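You operate a simulated robot arm through the tools that you are given. There is no shell and no other tool.

You are at the controls of a simulated robot arm. One attempt, no reset.

JOB
Set the red flow knob to 1 and the green to 4, then run the cylinder out and back.
Fine: leave the red lever in the middle.

The check looks at the end state, three seconds after you hand in, the way a careful person would. Anything else that was tipped, shoved, dropped, spilled or broken makes it a failure.

ROBOT AND FRAMES
A 7-joint arm with a two-finger parallel gripper, fixed in place. Base frame: the origin is at the foot of the arm, x ahead of it, y to its left, z up. Units: mm, degrees, N and s.
Its first joint turns from -166.0 to 166.0 degrees. Payload 4.4 kg.
The tool frame sits at the grasp point between the pads (the TCP): z along the fingers, y along the line on which they close. The tips reach 23 mm beyond it. Largest opening 94 mm; finger width 38, thickness 10; the body of the gripper, 54 by 96 mm, starts 39 mm behind the TCP.
Orientation is that of the tool frame in the base frame, as a unit quaternion [w, x, y, z]. With the fingers straight down and closing along the base's y, the tool's x points along the base's -x, its y along +y and its z along -z.

CONTROLS
- The arm moves only by the tool servo_tool. Its argument "plan" is one flat list of numbers, 7 for each row, row after row: the shift along the tool's x, y, z in cm, then the turn, a rotation vector about the tool's x, y, z in degrees, then the opening in per cent of the stroke, from 0 (shut) to 100 (fully open). In form: [x, y, z, rx, ry, rz, gripper, x, y, z, rx, ry, rz, gripper, ...]. A call has 1 to 20 rows; each row shifts and turns the commanded pose from where the row before left it, along the tool's axes as they then stand. Each row takes 0.2 s and may step no farther than 50 mm and 8.6 degrees from the row before; otherwise, or with a gripper value out of range, the whole call is refused. A pose out of reach is approached as far as the arm can. The call stops where the force on the tool passes 80 N (or 10 N more than at its start, if that is more) or the arm is blocked; 0.2 s more then pass. Each finger travels about 72 mm/s and halts on what it meets, pressing with about 38 N; the grip force reading is that of the motor and also rises with nothing between the fingers. The clock runs only during rows and for 0.2 s after the last one: add rows that do not move to give the fingers time. It gives the time, the measured TCP pose, the force on the tool (base axes), the opening and the grip force at its end, in the units of the frame above (readings bear some noise), with the torque about the TCP (base axes, N m) and any sound that the robot's microphone picked up.
- Cameras (640 x 400 px; columns grow to the right, rows downward): "scene" is fixed at [49.2, 499.2, 1533.7]; the picture's right is [-0.29, -0.96, 0.00], its down [-0.47, 0.14, -0.87] and it looks along [0.84, -0.25, -0.49] (base axes); focal length 350 px, centre (320, 200). "wrist" rides on the gripper at [86, 16, -75] in the tool frame; the picture's right is [-0.18, 0.98, 0.00], its down [-0.58, -0.11, -0.81] and it looks along [-0.79, -0.15, 0.59] (tool axes); focal length 243 px, centre (320, 200). There is no depth. A picture from a camera that has moved, and an enlarged one, comes with that camera's place and axes in the base frame and with its lens.
- grab_frame(camera): a new picture of that camera. The clock stands still meanwhile.
- close_up(camera, box): a new picture of the part [left, top, right, bottom] of that camera's present view, enlarged. The clock stands still meanwhile.
- close_job(): hands the job in; it is judged then, once.

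Nothing tells you positions but the pictures and the camera data. Unless the task says otherwise, let go and move clear before handing in.

The tools are called after "Call:" by a JSON object that holds its "fn" and its "kwargs". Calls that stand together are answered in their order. servo_tool: Moves the arm, as the interface text tells. Its arguments: {"type":"object","properties":{"plan":{"type":"array","items":{"type":"number"}}},"required":["plan"]} The other tools are called the same way: grab_frame (camera) takes a picture; close_up (camera, box) takes an enlarged picture of a part of a camera's view; close_job () hands the job in.

At the start:

```text
clock: 0.0
eef_pos: [579.4, 150.6, 1280.5]
tool_rot: [-0.001, 0.0, 1.0, 0.0]
wrist_force: [0.6, 0.5, 0.1]
torque: [0.01, 0.0, -0.01]
finger_gap: 93.9
finger_force: 0.1
```

scene: 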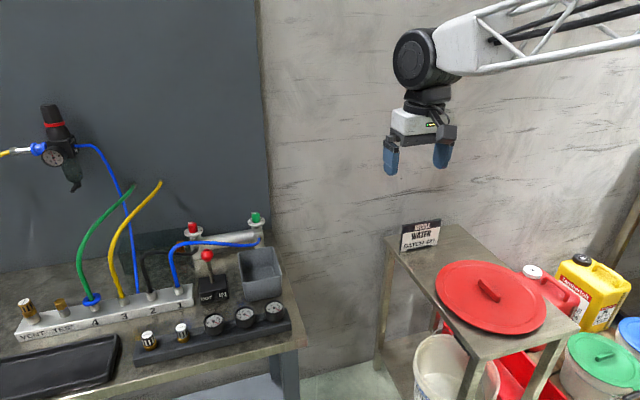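
wrist: 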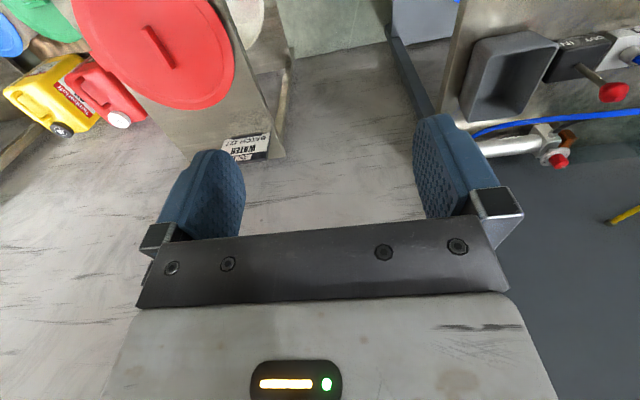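

I see a bench on the left with a pneumatic panel: a manifold, a lever valve, flow knobs on a cylinder, gauges. I'll take enlarged pictures to identify each part before moving.

Call:
{"fn": "close_up", "kwargs": {"camera": "scene", "box": [160, 200, 300, 288]}}

Call:
{"fn": "close_up", "kwargs": {"camera": "scene", "box": [0, 270, 160, 370]}}

Call:
{"fn": "close_up", "kwargs": {"camera": "scene", "box": [120, 280, 300, 392]}}

Call:
{"fn": "close_up", "kwargs": {"camera": "scene", "box": [0, 90, 160, 190]}}

Call:
{"fn": "close_up", "kwargs": {"camera": "wrist", "box": [440, 0, 640, 240]}}

```text
4.55 times, centred on (230, 244) of scene
camera zoom: at [49.2, 499.2, 1533.7], right [-0.29, -0.96, 0.0], down [-0.47, 0.14, -0.87], along [0.84, -0.25, -0.49], focal length 1591 px, centre (729, 0)
```

zoom: 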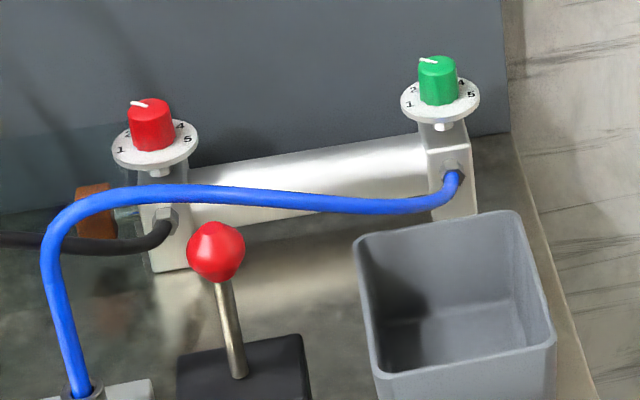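

```text
4.00 times, centred on (80, 320) of scene
camera zoom: at [49.2, 499.2, 1533.7], right [-0.29, -0.96, 0.0], down [-0.47, 0.14, -0.87], along [0.84, -0.25, -0.49], focal length 1400 px, centre (1280, -280)
```

zoom: 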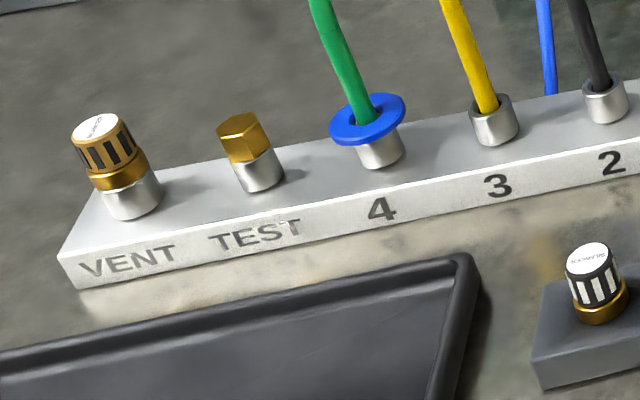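

```text
3.56 times, centred on (210, 336) of scene
camera zoom: at [49.2, 499.2, 1533.7], right [-0.29, -0.96, 0.0], down [-0.47, 0.14, -0.87], along [0.84, -0.25, -0.49], focal length 1245 px, centre (711, -284)
```

zoom: 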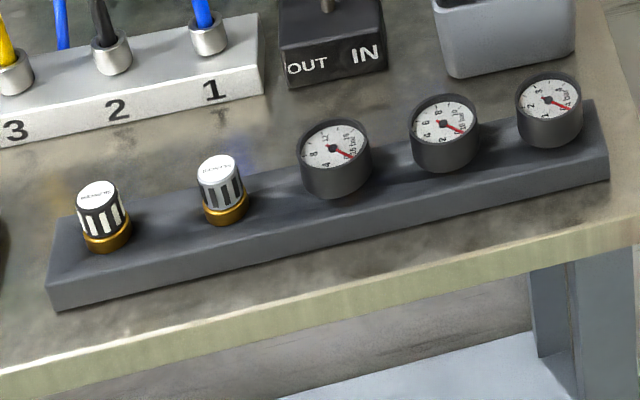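

```text
4.00 times, centred on (80, 140) of scene
camera zoom: at [49.2, 499.2, 1533.7], right [-0.29, -0.96, 0.0], down [-0.47, 0.14, -0.87], along [0.84, -0.25, -0.49], focal length 1400 px, centre (1280, 440)
```

zoom: 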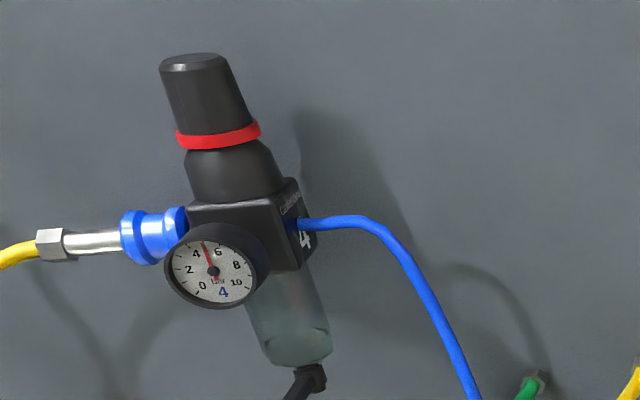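

```text
1.67 times, centred on (540, 120) of wrist
camera zoom: at [493.2, 167.0, 1353.1], right [0.18, 0.98, 0.0], down [0.58, -0.11, 0.81], along [0.79, -0.15, -0.59], focal length 404 px, centre (-47, 333)
```

zoom: 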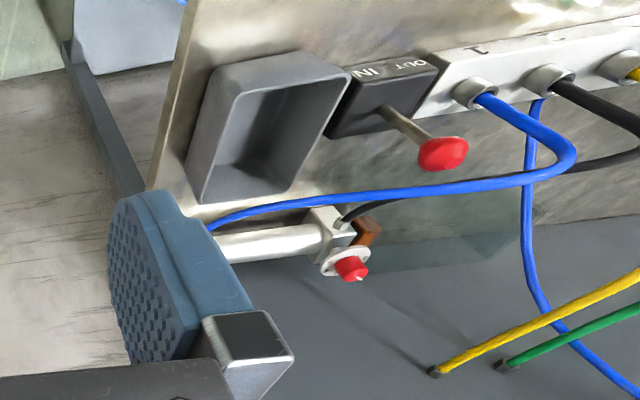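

The bench holds the cylinder with red (left) and green (right) flow dials, and in front of it the lever valve marked OUT/IN with its red ball near (768, 565, 1005). The red knob looks to be near (950, 604, 990). I'll move the arm over at height for a closer look.

Call:
{"fn": "servo_tool", "kwargs": {"plan": [-0.5, 4.5, 0, 0, 0, 0, 100, -0.5, 4.5, 0, 0, 0, 0, 100, -0.5, 4.5, 0, 0, 0, 0, 100, -0.5, 4.5, 0, 0, 0, 0, 100, -0.5, 4.5, 0, 0, 0, 0, 100, -0.5, 4.5, 0, 0, 0, 0, 100, -0.5, 4, 0, 0, 0, 0, 100, -0.5, 4, 0, 0, 0, 0, 100, 0, 0, 0, 0, 0, 0, 100]}}

```text
clock: 2.0
eef_pos: [617.3, 500.3, 1279.7]
tool_rot: [-0.001, 0.0, 1.0, -0.001]
wrist_force: [-0.1, 0.1, 0.3]
torque: [-0.01, 0.03, -0.02]
finger_gap: 93.9
finger_force: 0.1
```

The arm moved as commanded. Now I look from the wrist and the scene camera.

Call:
{"fn": "grab_frame", "kwargs": {"camera": "wrist"}}

Call:
{"fn": "grab_frame", "kwargs": {"camera": "scene"}}

```text
taken
camera wrist: at [530.5, 516.3, 1353.3], right [0.18, 0.98, 0.0], down [0.58, -0.11, 0.81], along [0.79, -0.15, -0.59], focal length 243 px, centre (320, 200)
```

wrist: 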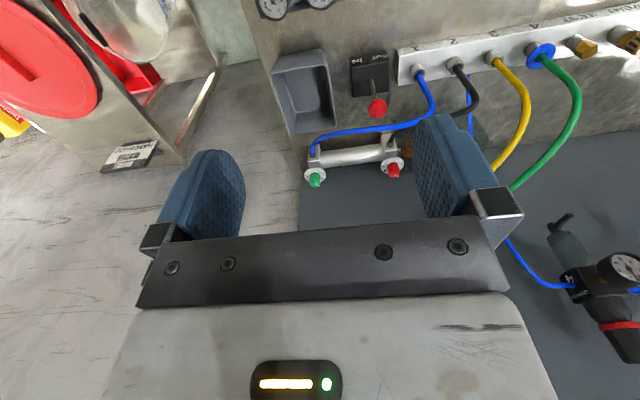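

```text
taken
```

scene: 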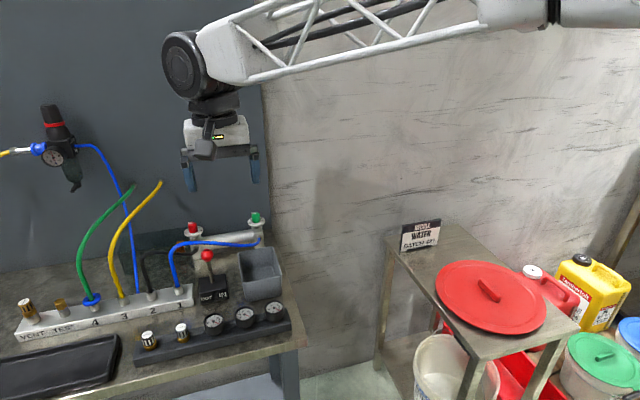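

Call:
{"fn": "close_up", "kwargs": {"camera": "wrist", "box": [280, 30, 440, 200]}}

Call:
{"fn": "close_up", "kwargs": {"camera": "scene", "box": [170, 205, 230, 245]}}

Call:
{"fn": "close_up", "kwargs": {"camera": "scene", "box": [230, 200, 290, 240]}}

Call:
{"fn": "close_up", "kwargs": {"camera": "scene", "box": [140, 235, 230, 305]}}

```text
2.35 times, centred on (360, 115) of wrist
camera zoom: at [530.5, 516.3, 1353.3], right [0.18, 0.98, 0.0], down [0.58, -0.11, 0.81], along [0.79, -0.15, -0.59], focal length 571 px, centre (226, 400)
```

zoom: 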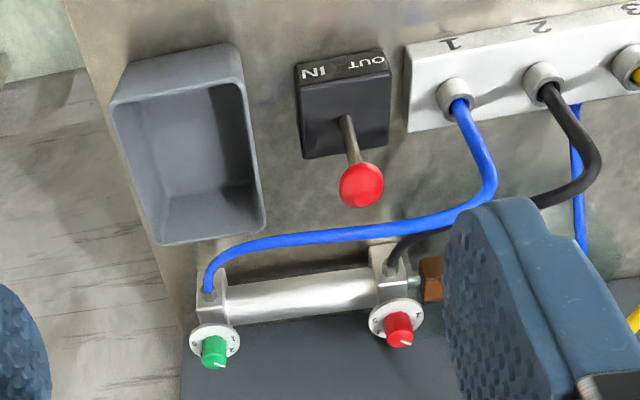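

```text
10.00 times, centred on (200, 225) of scene
camera zoom: at [49.2, 499.2, 1533.7], right [-0.29, -0.96, 0.0], down [-0.47, 0.14, -0.87], along [0.84, -0.25, -0.49], focal length 3500 px, centre (1520, -50)
```

zoom: 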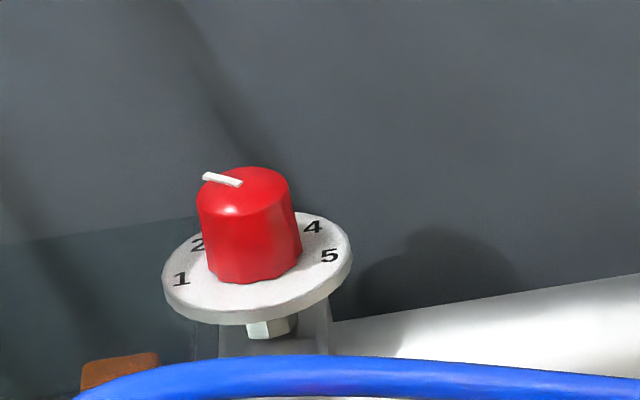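

```text
10.00 times, centred on (260, 220) of scene
camera zoom: at [49.2, 499.2, 1533.7], right [-0.29, -0.96, 0.0], down [-0.47, 0.14, -0.87], along [0.84, -0.25, -0.49], focal length 3500 px, centre (920, 0)
```

zoom: 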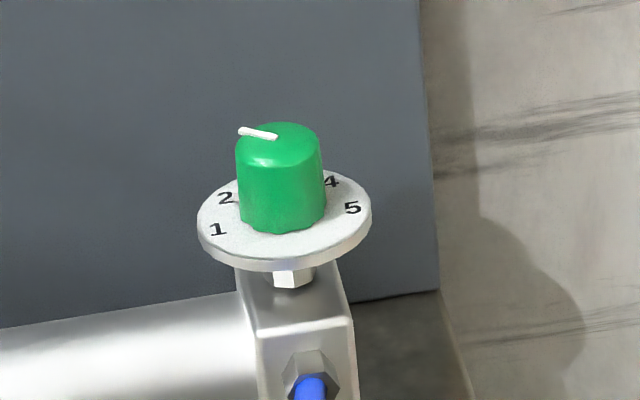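

```text
5.71 times, centred on (185, 270) of scene
camera zoom: at [49.2, 499.2, 1533.7], right [-0.29, -0.96, 0.0], down [-0.47, 0.14, -0.87], along [0.84, -0.25, -0.49], focal length 2000 px, centre (1091, -200)
```

zoom: 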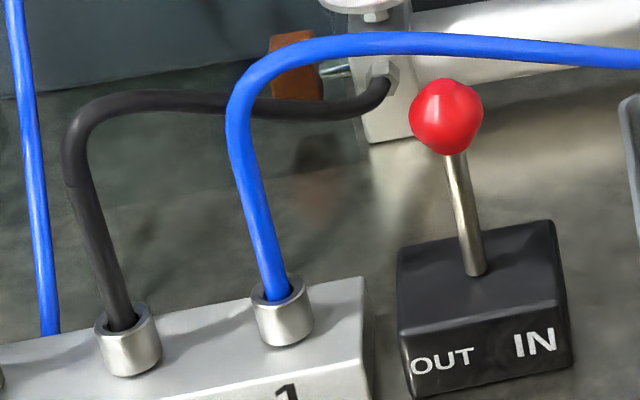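

Both knobs appear to be at about 2 with 1 at the left, 3 toward the wall and 5 at the right, spaced 45° apart. The lever stands upright in the middle. The red knob at about x=950, y=604 is far out, so I'll test the reach at a safe height.

Call:
{"fn": "servo_tool", "kwargs": {"plan": [-4.0, 1.3, 0.5, 0, 0, 0, 100, -4.0, 1.3, 0.5, 0, 0, 0, 100, -4.0, 1.3, 0.5, 0, 0, 0, 100, -4.0, 1.3, 0.5, 0, 0, 0, 100, -4.0, 1.3, 0.5, 0, 0, 0, 100, -4.0, 1.3, 0.5, 0, 0, 0, 100, -4.0, 1.3, 0.5, 0, 0, 0, 100, 0, 0, 0, 0, 0, 0, 100, 0, 0, 0, 0, 0, 0, 100]}}

Call:
{"fn": "grab_frame", "kwargs": {"camera": "wrist"}}

Call:
{"fn": "grab_frame", "kwargs": {"camera": "scene"}}

```text
clock: 4.0
eef_pos: [900.0, 591.4, 1244.5]
tool_rot: [-0.001, 0.0, 1.0, -0.001]
wrist_force: [-0.2, 0.2, -0.4]
torque: [0.03, 0.01, -0.02]
finger_gap: 94.1
finger_force: 0.0
```

```text
taken
camera wrist: at [813.7, 608.1, 1317.2], right [0.18, 0.98, 0.0], down [0.58, -0.11, 0.81], along [0.79, -0.15, -0.59], focal length 243 px, centre (320, 200)
```

wrist: 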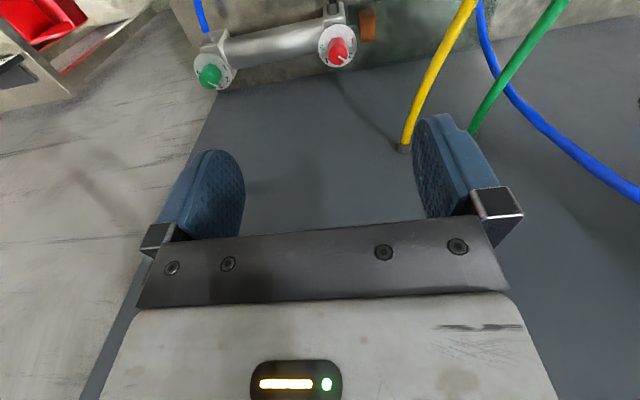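

```text
taken
```

scene: 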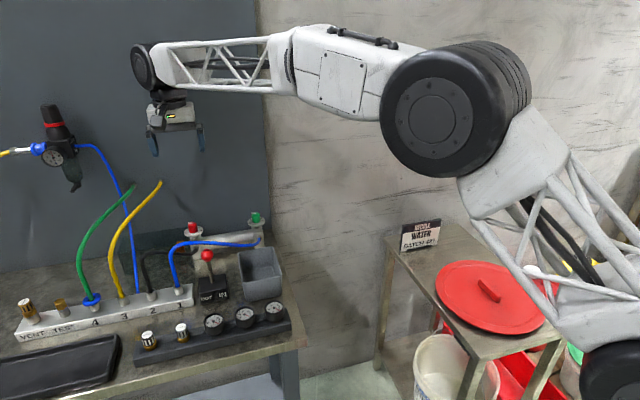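

Reach at height is fine. I'll zoom in on the knobs and cylinder from here to refine positions and see the dials.

Call:
{"fn": "close_up", "kwargs": {"camera": "wrist", "box": [290, 0, 400, 80]}}

Call:
{"fn": "close_up", "kwargs": {"camera": "wrist", "box": [170, 20, 280, 100]}}

```text
5.00 times, centred on (345, 40) of wrist
camera zoom: at [813.7, 608.1, 1317.2], right [0.18, 0.98, 0.0], down [0.58, -0.11, 0.81], along [0.79, -0.15, -0.59], focal length 1213 px, centre (195, 1000)
```

zoom: 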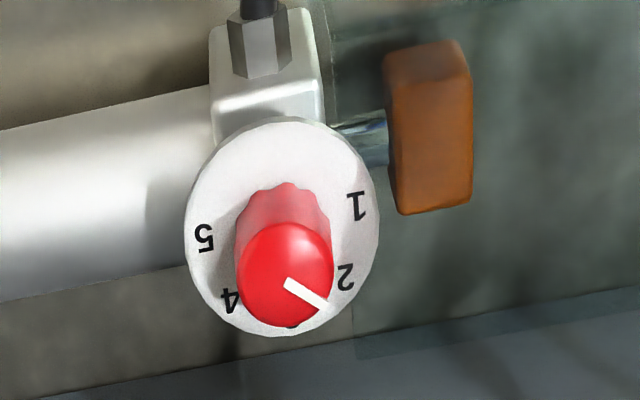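

```text
5.00 times, centred on (225, 60) of wrist
camera zoom: at [813.7, 608.1, 1317.2], right [0.18, 0.98, 0.0], down [0.58, -0.11, 0.81], along [0.79, -0.15, -0.59], focal length 1213 px, centre (795, 900)
```

zoom: 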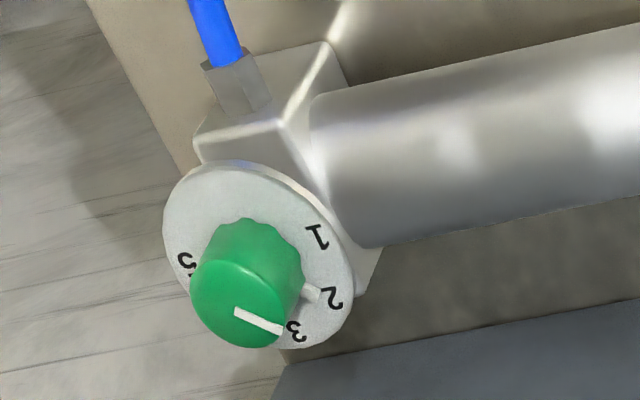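

The knob tops are near (949, 605, 989), the guard over the rod tops out near z=958 and the board behind is near x=1020. Before going closer I want to check how much room the wrist has in front of the board.

Call:
{"fn": "close_up", "kwargs": {"camera": "scene", "box": [110, 30, 260, 130]}}

Call:
{"fn": "close_up", "kwargs": {"camera": "scene", "box": [110, 120, 290, 270]}}

Call:
{"fn": "close_up", "kwargs": {"camera": "wrist", "box": [320, 0, 640, 200]}}

```text
4.00 times, centred on (185, 80) of scene
camera zoom: at [49.2, 499.2, 1533.7], right [-0.29, -0.96, 0.0], down [-0.47, 0.14, -0.87], along [0.84, -0.25, -0.49], focal length 1400 px, centre (860, 680)
```

zoom: 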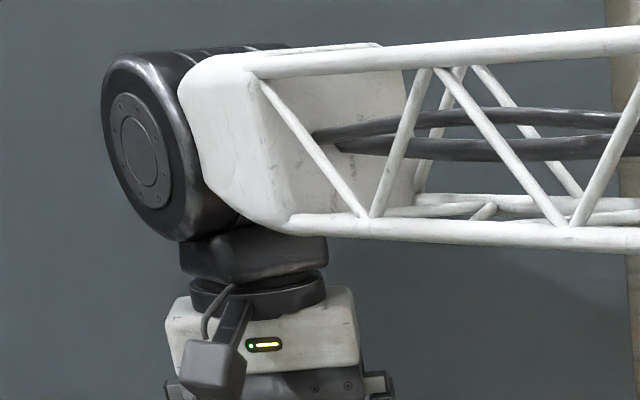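

```text
2.67 times, centred on (200, 195) of scene
camera zoom: at [49.2, 499.2, 1533.7], right [-0.29, -0.96, 0.0], down [-0.47, 0.14, -0.87], along [0.84, -0.25, -0.49], focal length 933 px, centre (640, 213)
```

zoom: 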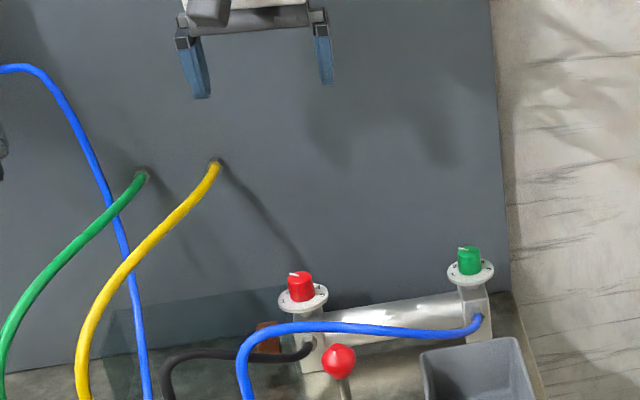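

```text
2.00 times, centred on (480, 100) of wrist
camera zoom: at [813.7, 608.1, 1317.2], right [0.18, 0.98, 0.0], down [0.58, -0.11, 0.81], along [0.79, -0.15, -0.59], focal length 485 px, centre (0, 400)
```

zoom: 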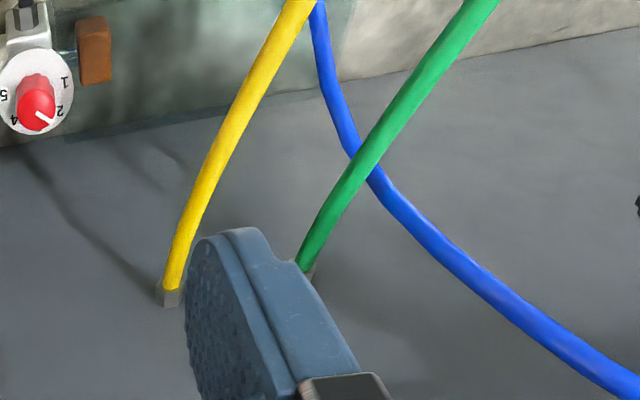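

The wrist housing would come close to the board with the tool straight down, so I'll tilt the tool 15° so the fingers point outward and the wrist stays back. Then I'll hover over the red knob with the fingers part open.

Call:
{"fn": "servo_tool", "kwargs": {"plan": [0, 0, 0, 0, -7.5, 0, 55, 0, 0, 0, 0, -7.5, 0, 55, -2.37, 0.68, 0.64, 0, 0, 0, 55, -2.37, 0.68, 0.64, 0, 0, 0, 55, 1.0, 0, 3.73, 0, 0, 0, 55, 1.0, 0, 3.73, 0, 0, 0, 55, 1.0, 0, 3.73, 0, 0, 0, 55, 0, 0, 0, 0, 0, 0, 55, 0, 0, 0, 0, 0, 0, 55]}}

Call:
{"fn": "grab_frame", "kwargs": {"camera": "wrist"}}

Call:
{"fn": "grab_frame", "kwargs": {"camera": "scene"}}

```text
clock: 6.0
eef_pos: [948.3, 603.6, 1130.7]
tool_rot: [0.131, 0.0, 0.991, 0.0]
wrist_force: [0.3, -0.6, 0.1]
torque: [0.04, 0.04, -0.02]
finger_gap: 51.4
finger_force: 0.0
```

```text
taken
camera wrist: at [846.8, 619.8, 1178.2], right [0.18, 0.98, 0.05], down [0.35, -0.11, 0.93], along [0.92, -0.15, -0.37], focal length 243 px, centre (320, 200)
```

wrist: 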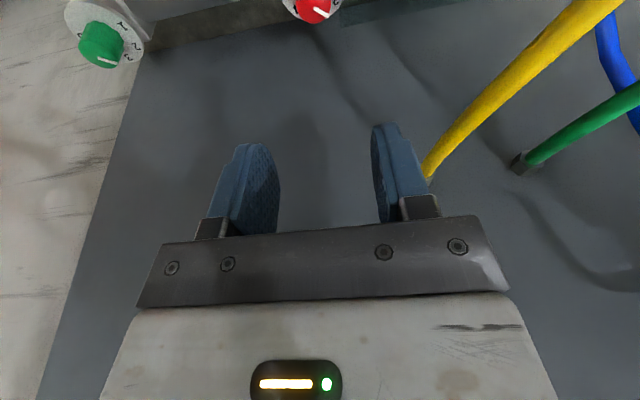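

```text
taken
```

scene: 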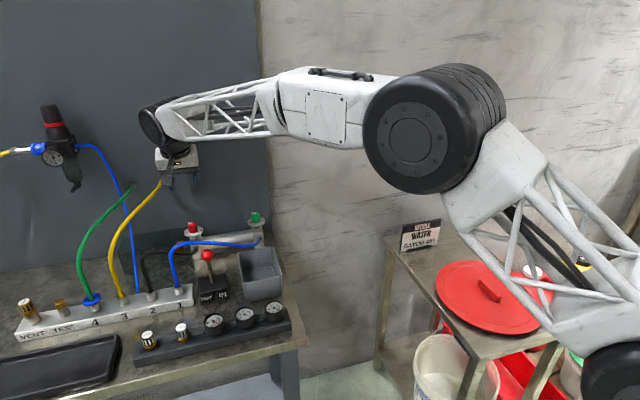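

Call:
{"fn": "close_up", "kwargs": {"camera": "wrist", "box": [270, 0, 366, 60]}}

Call:
{"fn": "close_up", "kwargs": {"camera": "scene", "box": [130, 130, 226, 250]}}

Call:
{"fn": "close_up", "kwargs": {"camera": "wrist", "box": [60, 0, 180, 75]}}

```text
6.67 times, centred on (318, 30) of wrist
camera zoom: at [846.8, 619.8, 1178.2], right [0.18, 0.98, 0.05], down [0.35, -0.11, 0.93], along [0.92, -0.15, -0.37], focal length 1618 px, centre (333, 1333)
```

zoom: 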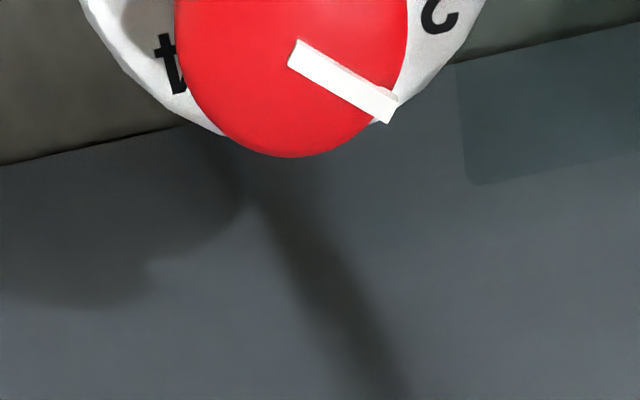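

```text
3.33 times, centred on (178, 190) of scene
camera zoom: at [49.2, 499.2, 1533.7], right [-0.29, -0.96, 0.0], down [-0.47, 0.14, -0.87], along [0.84, -0.25, -0.49], focal length 1167 px, centre (793, 233)
```

zoom: 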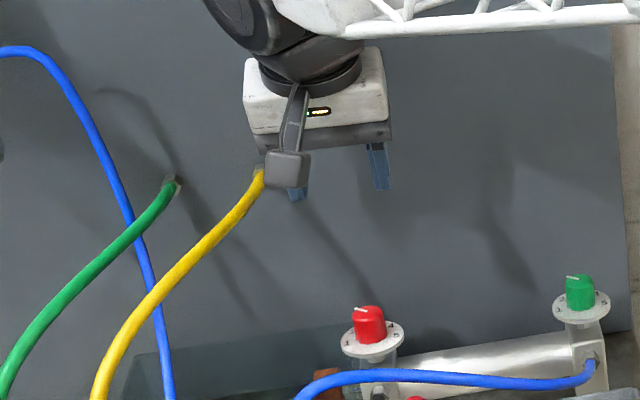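

```text
5.33 times, centred on (120, 38) of wrist
camera zoom: at [846.8, 619.8, 1178.2], right [0.18, 0.98, 0.05], down [0.35, -0.11, 0.93], along [0.92, -0.15, -0.37], focal length 1294 px, centre (1387, 1067)
```

zoom: 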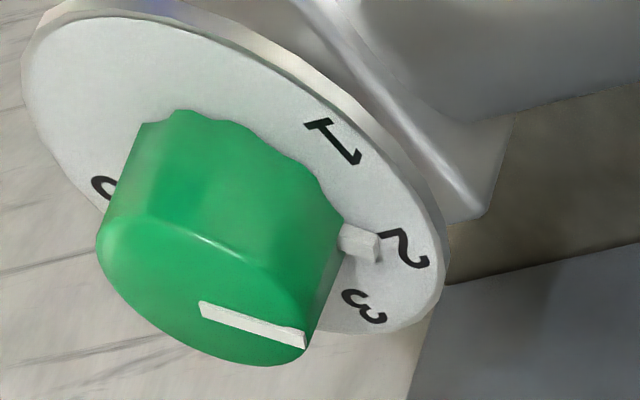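

Refined triangulation puts the red knob axis at about (959, 605.5) with its top near z=985 and its pointer at about 50° (just at 2); the green one is at about (956, 426). I'll come down to a low hover over the red knob to check alignment.

Call:
{"fn": "servo_tool", "kwargs": {"plan": [0.45, 0.06, 3.01, 0, 0, 0, 55, 0.45, 0.06, 3.01, 0, 0, 0, 55, 0.45, 0.06, 3.01, 0, 0, 0, 55, 0, 0, 0, 0, 0, 0, 55]}}

Call:
{"fn": "grab_frame", "kwargs": {"camera": "wrist"}}

Call:
{"fn": "close_up", "kwargs": {"camera": "scene", "box": [140, 130, 240, 250]}}

```text
clock: 7.0
eef_pos: [959.5, 607.5, 1037.5]
tool_rot: [0.131, 0.0, 0.991, 0.0]
wrist_force: [0.1, 0.7, 0.2]
torque: [0.02, 0.0, -0.02]
finger_gap: 51.7
finger_force: 0.1
```

```text
taken
camera wrist: at [856.3, 623.7, 1085.8], right [0.18, 0.98, 0.05], down [0.35, -0.11, 0.93], along [0.92, -0.15, -0.37], focal length 243 px, centre (320, 200)
```

wrist: 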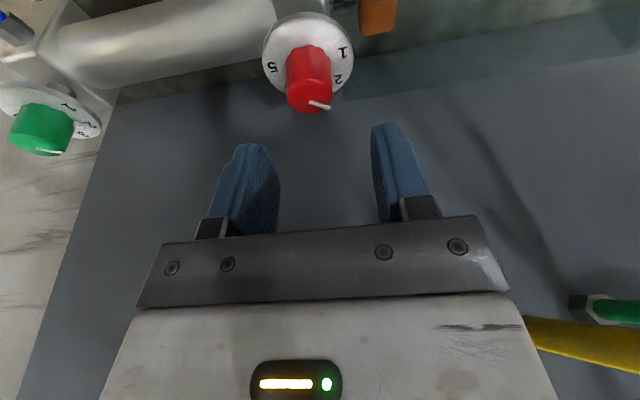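

```text
3.33 times, centred on (190, 190) of scene
camera zoom: at [49.2, 499.2, 1533.7], right [-0.29, -0.96, 0.0], down [-0.47, 0.14, -0.87], along [0.84, -0.25, -0.49], focal length 1167 px, centre (753, 233)
```

zoom: 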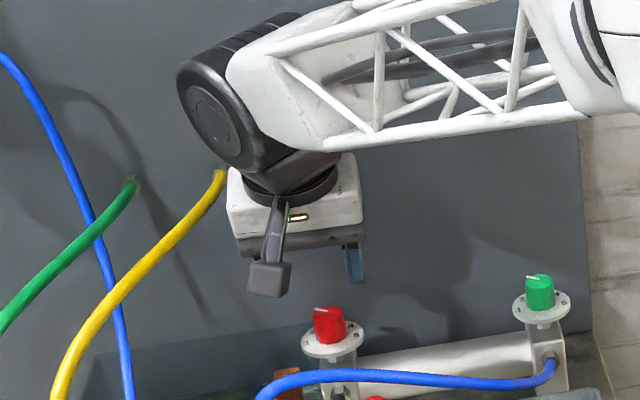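

Call:
{"fn": "close_up", "kwargs": {"camera": "wrist", "box": [254, 0, 374, 120]}}

```text
3.33 times, centred on (314, 60) of wrist
camera zoom: at [856.3, 623.7, 1085.8], right [0.18, 0.98, 0.05], down [0.35, -0.11, 0.93], along [0.92, -0.15, -0.37], focal length 809 px, centre (340, 667)
```

zoom: 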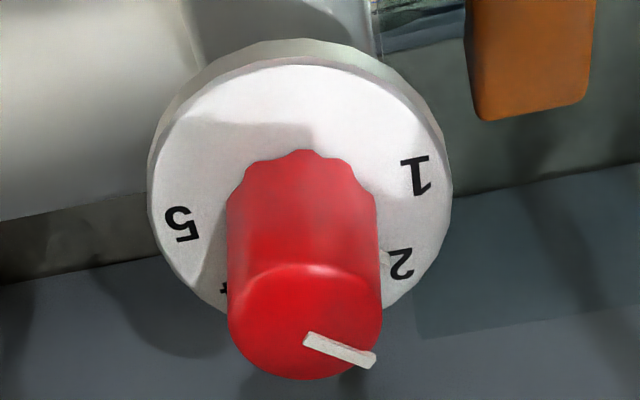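

The knob lies where I computed it, axis about (959, 605). I'll correct sideways and lower so the fingers straddle the knob, staying above the dial.

Call:
{"fn": "servo_tool", "kwargs": {"plan": [0, -0.25, 0, 0, 0, 0, 55, 0.39, 0, 1.4, 0, 0, 0, 55, 0.39, 0, 1.4, 0, 0, 0, 55, 0.39, 0, 1.35, 0, 0, 0, 55, 0, 0, 0, 0, 0, 0, 55]}}

Call:
{"fn": "grab_frame", "kwargs": {"camera": "wrist"}}

Call:
{"fn": "close_up", "kwargs": {"camera": "scene", "box": [140, 150, 240, 250]}}

```text
clock: 8.2
eef_pos: [957.8, 605.7, 994.7]
tool_rot: [0.131, 0.0, 0.991, 0.0]
wrist_force: [0.3, -0.5, 0.3]
torque: [0.03, -0.03, -0.01]
finger_gap: 51.5
finger_force: 0.0
```

```text
taken
camera wrist: at [855.2, 621.4, 1043.2], right [0.18, 0.98, 0.05], down [0.35, -0.11, 0.93], along [0.92, -0.15, -0.37], focal length 243 px, centre (320, 200)
```

wrist: 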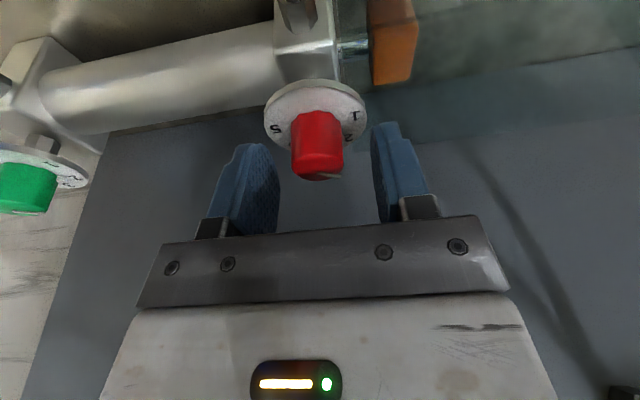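

```text
4.00 times, centred on (190, 200) of scene
camera zoom: at [49.2, 499.2, 1533.7], right [-0.29, -0.96, 0.0], down [-0.47, 0.14, -0.87], along [0.84, -0.25, -0.49], focal length 1400 px, centre (840, 200)
```

zoom: 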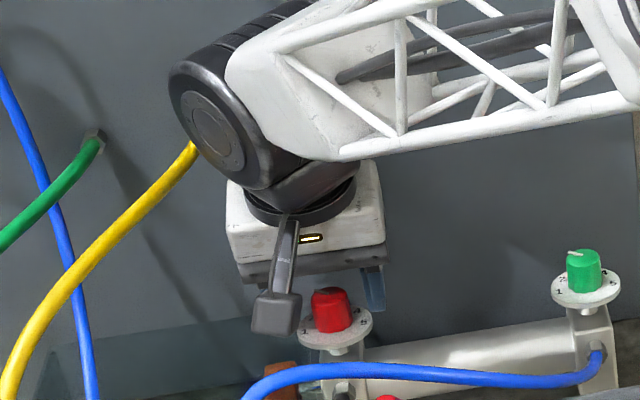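

The knob sits centred between the fingers with no contact force. Now I close on it.

Call:
{"fn": "servo_tool", "kwargs": {"plan": [0, -0.05, 0, 0, 0, 0, 30, 0, 0, 0, 0, 0, 0, 15, 0, 0, 0, 0, 0, 0, 5, 0, 0, 0, 0, 0, 0, 5, 0, 0, 0, 0, 0, 0, 5]}}

Call:
{"fn": "grab_frame", "kwargs": {"camera": "wrist"}}

Call:
{"fn": "close_up", "kwargs": {"camera": "scene", "box": [170, 195, 230, 245]}}

```text
clock: 9.4
eef_pos: [957.2, 604.5, 994.3]
tool_rot: [0.13, 0.0, 0.992, -0.001]
wrist_force: [5.2, 13.3, -1.1]
torque: [0.25, -0.19, 0.0]
finger_gap: 24.4
finger_force: 45.0
```

```text
taken
camera wrist: at [855.0, 621.0, 1043.0], right [0.18, 0.98, 0.05], down [0.35, -0.11, 0.93], along [0.92, -0.15, -0.37], focal length 243 px, centre (320, 200)
```

wrist: 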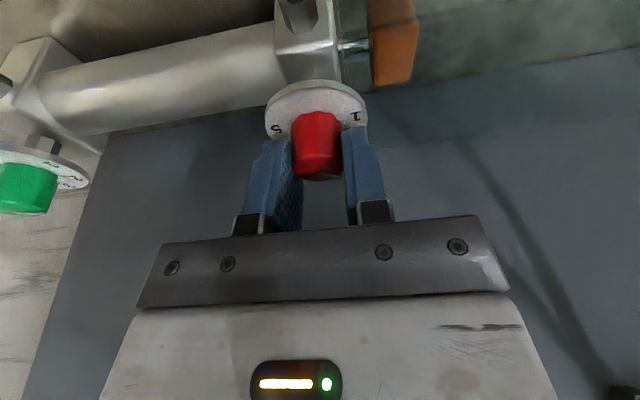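

```text
8.00 times, centred on (200, 220) of scene
camera zoom: at [49.2, 499.2, 1533.7], right [-0.29, -0.96, 0.0], down [-0.47, 0.14, -0.87], along [0.84, -0.25, -0.49], focal length 2800 px, centre (1280, 40)
```

zoom: 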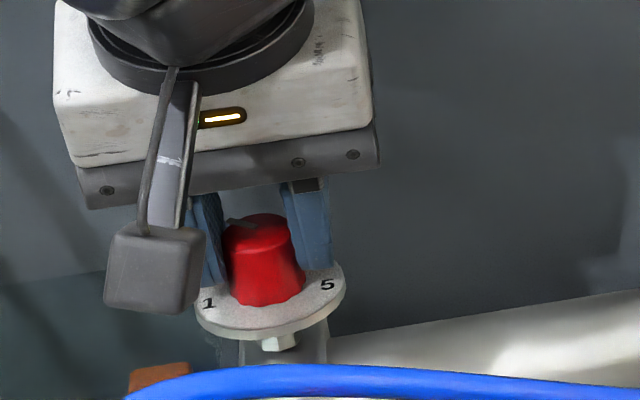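

Gripped at 24.4 mm, with a small sideways load of 13 N. I'll relax that with a small shift and check again before turning.

Call:
{"fn": "servo_tool", "kwargs": {"plan": [0, 0.06, 0, 0, 0, 0, 5, 0, 0, 0, 0, 0, 0, 5]}}

```text
clock: 10.0
eef_pos: [957.5, 606.3, 994.9]
tool_rot: [0.13, 0.0, 0.992, 0.0]
wrist_force: [-17.4, -0.9, 0.5]
torque: [-0.06, 0.43, -0.02]
finger_gap: 24.6
finger_force: 44.9
```

Call:
{"fn": "servo_tool", "kwargs": {"plan": [0, 0, 0, 0, 0, 0, 5, 0, 0, 0, 0, 0, 0, 5]}}

```text
clock: 10.6
eef_pos: [958.8, 604.7, 994.8]
tool_rot: [0.13, 0.0, 0.992, 0.001]
wrist_force: [-21.5, -4.2, -0.4]
torque: [-0.15, 0.82, 0.04]
finger_gap: 24.4
finger_force: 45.1
```

Call:
{"fn": "servo_tool", "kwargs": {"plan": [0.05, 0, -0.013, 0, 0, 0, 5, 0, 0, 0, 0, 0, 0, 5]}}

```text
clock: 11.2
eef_pos: [957.3, 604.3, 994.5]
tool_rot: [0.132, 0.0, 0.991, 0.0]
wrist_force: [13.4, 11.2, -5.5]
torque: [0.23, -0.53, 0.0]
finger_gap: 24.2
finger_force: 45.1
```

The coupling is stiff (about 70 N/mm) but the loads are small now. I'll turn the first 11° counter-clockwise (seen from above) and check the forces.

Call:
{"fn": "servo_tool", "kwargs": {"plan": [0, 0, 0, -0.71, 0, -2.65, 5, 0, 0, 0, -1.42, 0, -5.31, 5, 0, 0, 0, -0.71, 0, -2.65, 5, 0, 0, 0, 0, 0, 0, 5]}}

Call:
{"fn": "close_up", "kwargs": {"camera": "scene", "box": [170, 195, 230, 245]}}

Call:
{"fn": "close_up", "kwargs": {"camera": "wrist", "box": [240, 60, 400, 220]}}

```text
clock: 12.2
eef_pos: [956.4, 605.5, 993.7]
tool_rot: [0.131, -0.095, 0.987, 0.012]
wrist_force: [27.7, 25.4, -0.5]
torque: [0.66, -0.87, -0.07]
finger_gap: 24.2
finger_force: 45.2
```

```text
8.00 times, centred on (200, 220) of scene
camera zoom: at [49.2, 499.2, 1533.7], right [-0.29, -0.96, 0.0], down [-0.47, 0.14, -0.87], along [0.84, -0.25, -0.49], focal length 2800 px, centre (1280, 40)
```

zoom: 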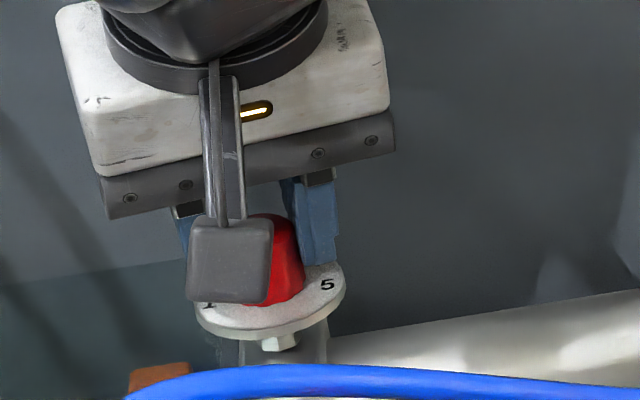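

```text
2.50 times, centred on (320, 140) of wrist
camera zoom: at [853.4, 601.4, 1043.0], right [-0.01, 1.0, 0.05], down [0.37, -0.04, 0.93], along [0.93, 0.03, -0.37], focal length 606 px, centre (320, 350)
```

zoom: 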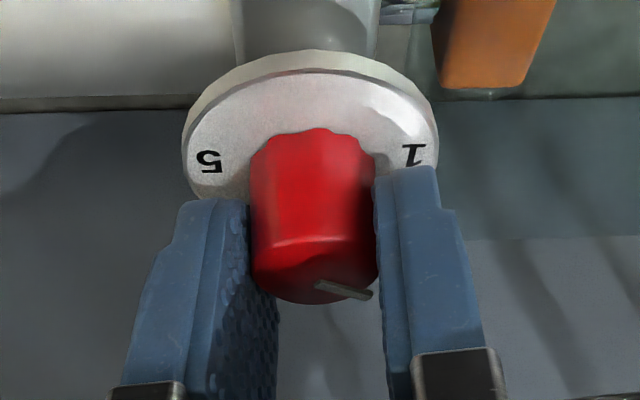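

The knob turns with the tool. From digit geometry, the digits are about 50° apart (1 at about +100°, 2 at +50°, 4 at −50°), so red needs about 50° in total. I'll continue with a small correction for the sideways load.

Call:
{"fn": "servo_tool", "kwargs": {"plan": [-0.039, 0.023, 0.01, 0, 0, 0, 5, 0, 0, 0, -1.3, 0, -4.83, 5, 0, 0, 0, -1.3, 0, -4.83, 5, 0, 0, 0, -1.3, 0, -4.83, 5, 0, 0, 0, 0, 0, 0, 5]}}

```text
clock: 13.4
eef_pos: [957.1, 606.1, 995.2]
tool_rot: [0.127, -0.224, 0.966, 0.03]
wrist_force: [-27.2, 13.4, 6.0]
torque: [-0.09, 1.39, -0.04]
finger_gap: 23.9
finger_force: 45.2
```

Call:
{"fn": "servo_tool", "kwargs": {"plan": [0.024, 0.029, -0.006, 0, 0, 0, 5, 0, 0, 0, -1.3, 0, -4.83, 5, 0, 0, 0, -1.3, 0, -4.83, 5, 0, 0, 0, -1.3, 0, -4.83, 5, 0, 0, 0, 0, 0, 0, 5]}}

Call:
{"fn": "close_up", "kwargs": {"camera": "wrist", "box": [240, 60, 400, 220]}}

Call:
{"fn": "close_up", "kwargs": {"camera": "scene", "box": [160, 170, 240, 250]}}

```text
clock: 14.6
eef_pos: [956.9, 606.1, 994.6]
tool_rot: [0.122, -0.348, 0.928, 0.047]
wrist_force: [-26.9, 43.0, -5.9]
torque: [1.17, 0.57, -0.1]
finger_gap: 24.4
finger_force: 45.3
```

```text
2.50 times, centred on (320, 140) of wrist
camera zoom: at [869.1, 551.0, 1043.1], right [-0.51, 0.86, 0.05], down [0.34, 0.15, 0.93], along [0.79, 0.49, -0.37], focal length 606 px, centre (320, 350)
```

zoom: 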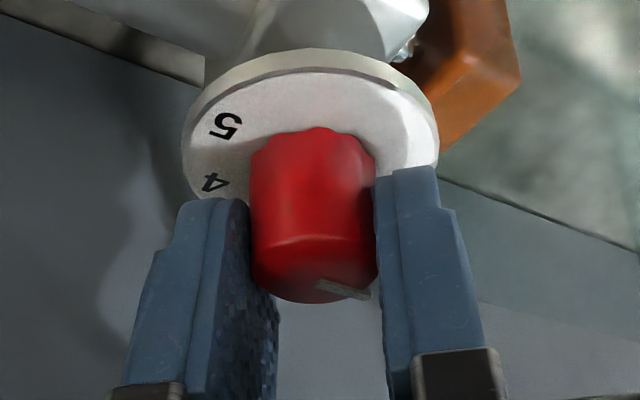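

```text
5.00 times, centred on (200, 210) of scene
camera zoom: at [49.2, 499.2, 1533.7], right [-0.29, -0.96, 0.0], down [-0.47, 0.14, -0.87], along [0.84, -0.25, -0.49], focal length 1750 px, centre (920, 150)
```

zoom: 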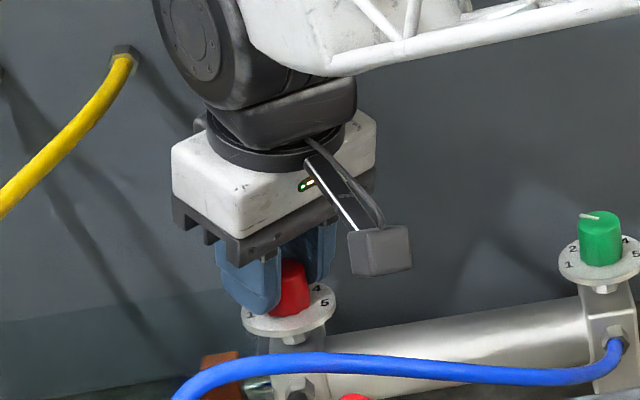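

Call:
{"fn": "servo_tool", "kwargs": {"plan": [-0.013, 0.061, 0.004, 0, 0, 0, 5, 0, 0, 0, -1.03, 0, -3.86, 5, 0, 0, 0, -0.78, 0, -2.9, 5, 0, 0, 0, 0, 0, 0, 5]}}

Call:
{"fn": "close_up", "kwargs": {"camera": "wrist", "box": [240, 60, 400, 220]}}

Call:
{"fn": "close_up", "kwargs": {"camera": "scene", "box": [180, 210, 220, 240]}}

```text
clock: 15.6
eef_pos: [956.8, 607.2, 995.4]
tool_rot: [0.119, -0.404, 0.905, 0.053]
wrist_force: [-42.4, 40.8, -9.0]
torque: [1.23, 0.74, -0.15]
finger_gap: 24.3
finger_force: 44.9
```

```text
2.50 times, centred on (320, 140) of wrist
camera zoom: at [876.4, 540.9, 1043.2], right [-0.61, 0.79, 0.05], down [0.32, 0.19, 0.93], along [0.72, 0.58, -0.37], focal length 606 px, centre (320, 350)
```

zoom: 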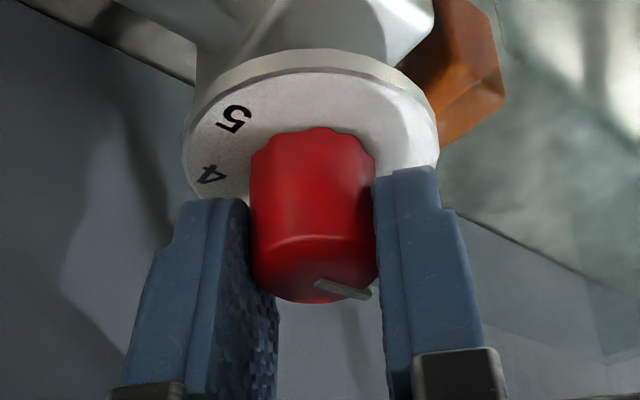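

```text
13.33 times, centred on (200, 225) of scene
camera zoom: at [49.2, 499.2, 1533.7], right [-0.29, -0.96, 0.0], down [-0.47, 0.14, -0.87], along [0.84, -0.25, -0.49], focal length 4667 px, centre (1920, -133)
```

zoom: 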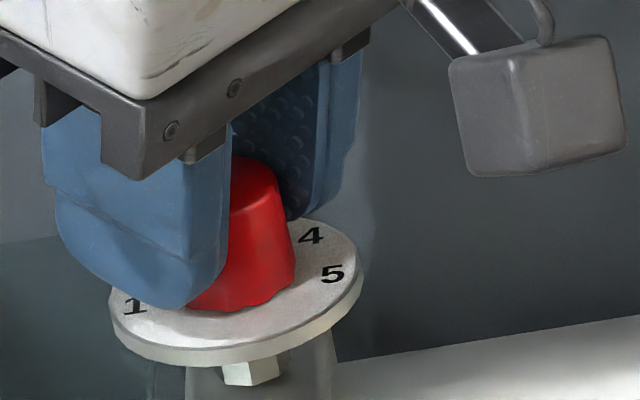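

Turned about 48° in total. I'll open the fingers, lift clear, and read the red pointer.

Call:
{"fn": "servo_tool", "kwargs": {"plan": [0, 0, 0, 0, 0, 0, 30, 0, 0, 0, 0, 0, 0, 55, 0, 0, 0, 0, 0, 0, 55, -0.65, 0, -2.41, 0, 0, 0, 55, -1.04, 0, -3.86, 0, 0, 0, 55, -1.04, 0, -3.86, 0, 0, 0, 55, 0, 0, 0, 0, 0, 0, 55]}}

Call:
{"fn": "grab_frame", "kwargs": {"camera": "wrist"}}

Call:
{"fn": "close_up", "kwargs": {"camera": "scene", "box": [180, 210, 220, 240]}}

```text
clock: 17.2
eef_pos: [956.2, 606.7, 1100.0]
tool_rot: [0.119, -0.403, 0.906, 0.053]
wrist_force: [-0.3, -1.1, 0.0]
torque: [0.03, 0.03, -0.01]
finger_gap: 51.9
finger_force: 0.1
```

```text
taken
camera wrist: at [875.6, 541.8, 1148.0], right [-0.61, 0.79, 0.05], down [0.32, 0.19, 0.93], along [0.73, 0.58, -0.37], focal length 243 px, centre (320, 200)
```

wrist: 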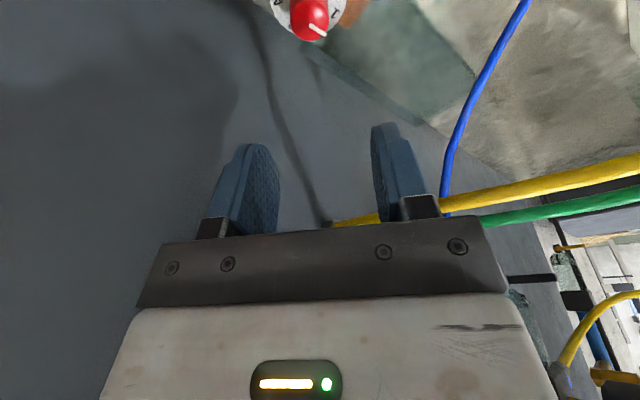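

```text
13.33 times, centred on (200, 225) of scene
camera zoom: at [49.2, 499.2, 1533.7], right [-0.29, -0.96, 0.0], down [-0.47, 0.14, -0.87], along [0.84, -0.25, -0.49], focal length 4667 px, centre (1920, -133)
```

zoom: 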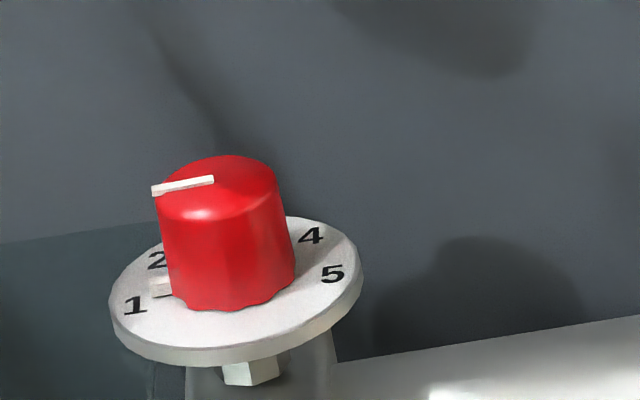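

Call:
{"fn": "close_up", "kwargs": {"camera": "wrist", "box": [260, 0, 360, 50]}}

Call:
{"fn": "close_up", "kwargs": {"camera": "scene", "box": [184, 217, 208, 237]}}

Call:
{"fn": "close_up", "kwargs": {"camera": "scene", "box": [244, 207, 276, 231]}}

```text
6.40 times, centred on (310, 25) of wrist
camera zoom: at [875.6, 541.8, 1148.0], right [-0.61, 0.79, 0.05], down [0.32, 0.19, 0.93], along [0.73, 0.58, -0.37], focal length 1553 px, centre (384, 1320)
```

zoom: 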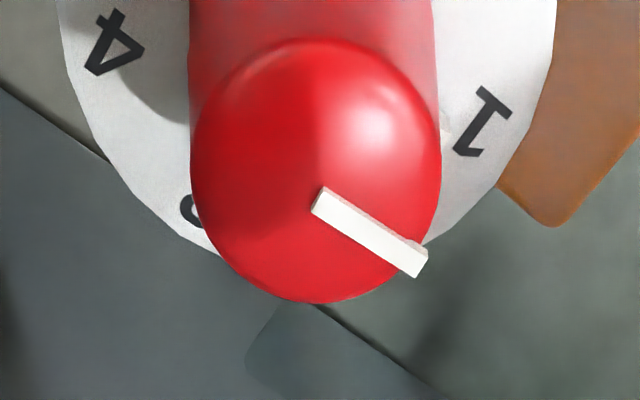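

```text
16.00 times, centred on (196, 227) of scene
camera zoom: at [49.2, 499.2, 1533.7], right [-0.29, -0.96, 0.0], down [-0.47, 0.14, -0.87], along [0.84, -0.25, -0.49], focal length 5601 px, centre (2304, -232)
```

zoom: 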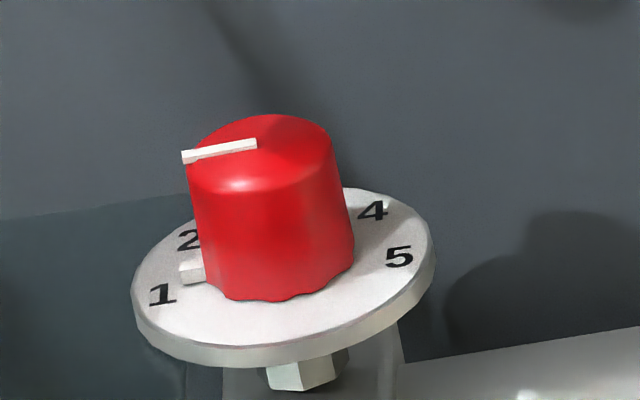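

```text
16.00 times, centred on (260, 219) of scene
camera zoom: at [49.2, 499.2, 1533.7], right [-0.29, -0.96, 0.0], down [-0.47, 0.14, -0.87], along [0.84, -0.25, -0.49], focal length 5601 px, centre (1280, -104)
```

zoom: 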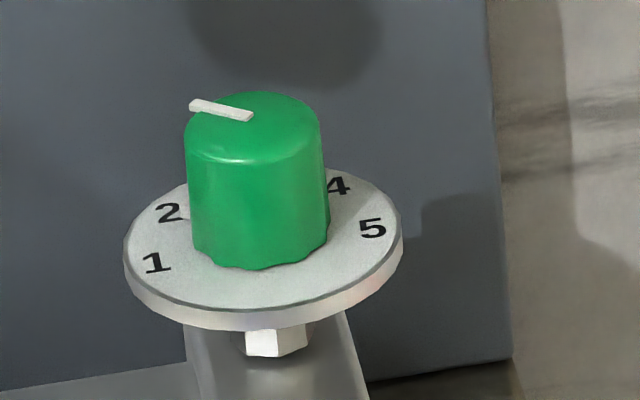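

The red pointer reads about 96–97°, just 4° short of the "1" mark (100°). I'll go back down along the same line and nudge it the rest of the way.

Call:
{"fn": "servo_tool", "kwargs": {"plan": [0.906, 0, 3.38, 0, 0, 0, 55, 0.906, 0, 3.38, 0, 0, 0, 55, 0.88, 0, 3.28, 0, 0, 0, 55, 0, 0, 0, 0, 0, 0, 55, 0, 0, 0, 0, 0, 0, 30, 0, 0, 0, 0, 0, 0, 15, 0, 0, 0, 0, 0, 0, 5, 0, 0, 0, 0, 0, 0, 5]}}

```text
clock: 19.0
eef_pos: [957.2, 607.5, 994.7]
tool_rot: [0.119, -0.403, 0.906, 0.053]
wrist_force: [-16.1, 10.7, -0.6]
torque: [0.49, 0.2, -0.07]
finger_gap: 24.1
finger_force: 45.2
```

Call:
{"fn": "servo_tool", "kwargs": {"plan": [0, 0.025, 0, 0, 0, 0, 5, 0, 0, 0, -0.65, 0, -2.41, 5, 0, 0, 0, -0.65, 0, -2.41, 5, 0, 0, 0, 0, 0, 0, 5, 0, 0, 0, 0, 0, 0, 5]}}

```text
clock: 20.2
eef_pos: [957.3, 607.7, 994.7]
tool_rot: [0.117, -0.442, 0.888, 0.058]
wrist_force: [-0.6, 36.7, -3.7]
torque: [1.14, -0.19, -0.05]
finger_gap: 24.4
finger_force: 44.8
```

Call:
{"fn": "servo_tool", "kwargs": {"plan": [-0.039, 0.03, 0.01, 0, 0, 0, 5, 0, 0, 0, 0, 0, 0, 20, 0, 0, 0, 0, 0, 0, 40, 0, 0, 0, 0, 0, 0, 55, 0, 0, 0, 0, 0, 0, 55, -0.65, 0, -2.41, 0, 0, 0, 55, -1.04, 0, -3.86, 0, 0, 0, 55, -1.04, 0, -3.86, 0, 0, 0, 55, 0, 0, 0, 0, 0, 0, 55]}}

Call:
{"fn": "close_up", "kwargs": {"camera": "wrist", "box": [260, 0, 360, 50]}}

Call:
{"fn": "close_up", "kwargs": {"camera": "scene", "box": [184, 217, 208, 237]}}

```text
clock: 22.2
eef_pos: [958.6, 605.7, 1102.2]
tool_rot: [0.116, -0.442, 0.887, 0.059]
wrist_force: [0.4, -0.5, 0.6]
torque: [0.0, -0.02, 0.06]
finger_gap: 51.5
finger_force: 0.0
```

```text
6.40 times, centred on (310, 25) of wrist
camera zoom: at [883.8, 532.8, 1150.5], right [-0.68, 0.73, 0.05], down [0.3, 0.22, 0.93], along [0.67, 0.64, -0.37], focal length 1553 px, centre (384, 1320)
```

zoom: 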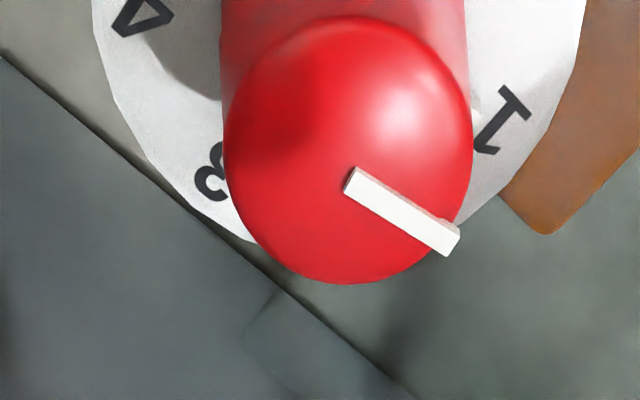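

```text
16.00 times, centred on (196, 227) of scene
camera zoom: at [49.2, 499.2, 1533.7], right [-0.29, -0.96, 0.0], down [-0.47, 0.14, -0.87], along [0.84, -0.25, -0.49], focal length 5601 px, centre (2304, -232)
```

zoom: 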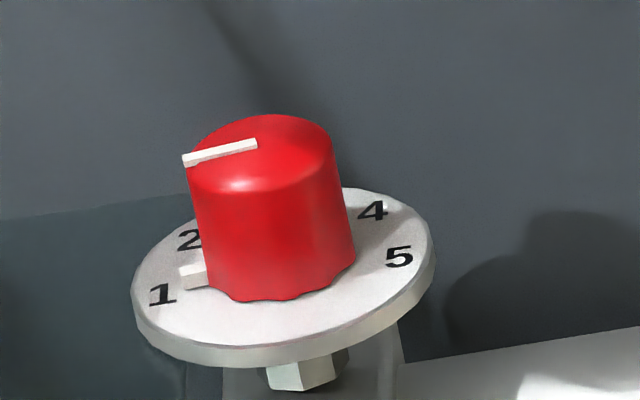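

The red pointer now lies right on "1" (about 101° vs 100–101° for the mark). Next is the green knob: I'll translate over to it at this height.

Call:
{"fn": "servo_tool", "kwargs": {"plan": [3.5, -2.65, -0.94, 0, 0, 0, 55, 3.5, -2.65, -0.94, 0, 0, 0, 55, 3.5, -2.65, -0.94, 0, 0, 0, 55, 3.5, -2.65, -0.94, 0, 0, 0, 55, 0, 0, 0, 0, 0, 0, 55, 0, 0, 0, 0, 0, 0, 55]}}

Call:
{"fn": "grab_frame", "kwargs": {"camera": "wrist"}}

Call:
{"fn": "close_up", "kwargs": {"camera": "wrist", "box": [260, 0, 360, 50]}}

Call:
{"fn": "grab_frame", "kwargs": {"camera": "scene"}}

```text
clock: 23.6
eef_pos: [956.3, 426.7, 1100.4]
tool_rot: [0.117, -0.443, 0.887, 0.058]
wrist_force: [0.5, -0.2, 0.0]
torque: [-0.02, 0.01, 0.02]
finger_gap: 51.7
finger_force: 0.1
```

```text
taken
camera wrist: at [882.1, 354.2, 1149.9], right [-0.68, 0.73, 0.05], down [0.3, 0.22, 0.93], along [0.67, 0.64, -0.37], focal length 243 px, centre (320, 200)
```

wrist: 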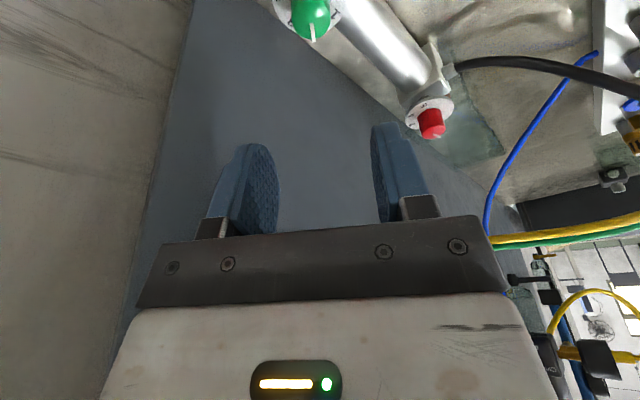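

```text
6.40 times, centred on (310, 25) of wrist
camera zoom: at [882.1, 354.2, 1149.9], right [-0.68, 0.73, 0.05], down [0.3, 0.22, 0.93], along [0.67, 0.64, -0.37], focal length 1553 px, centre (384, 1320)
```

zoom: 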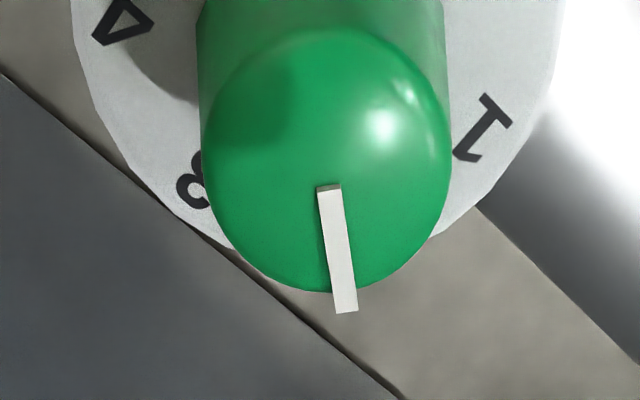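

```text
taken
```

scene: 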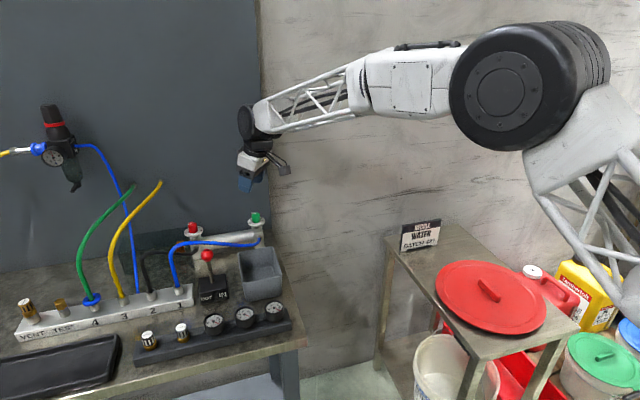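

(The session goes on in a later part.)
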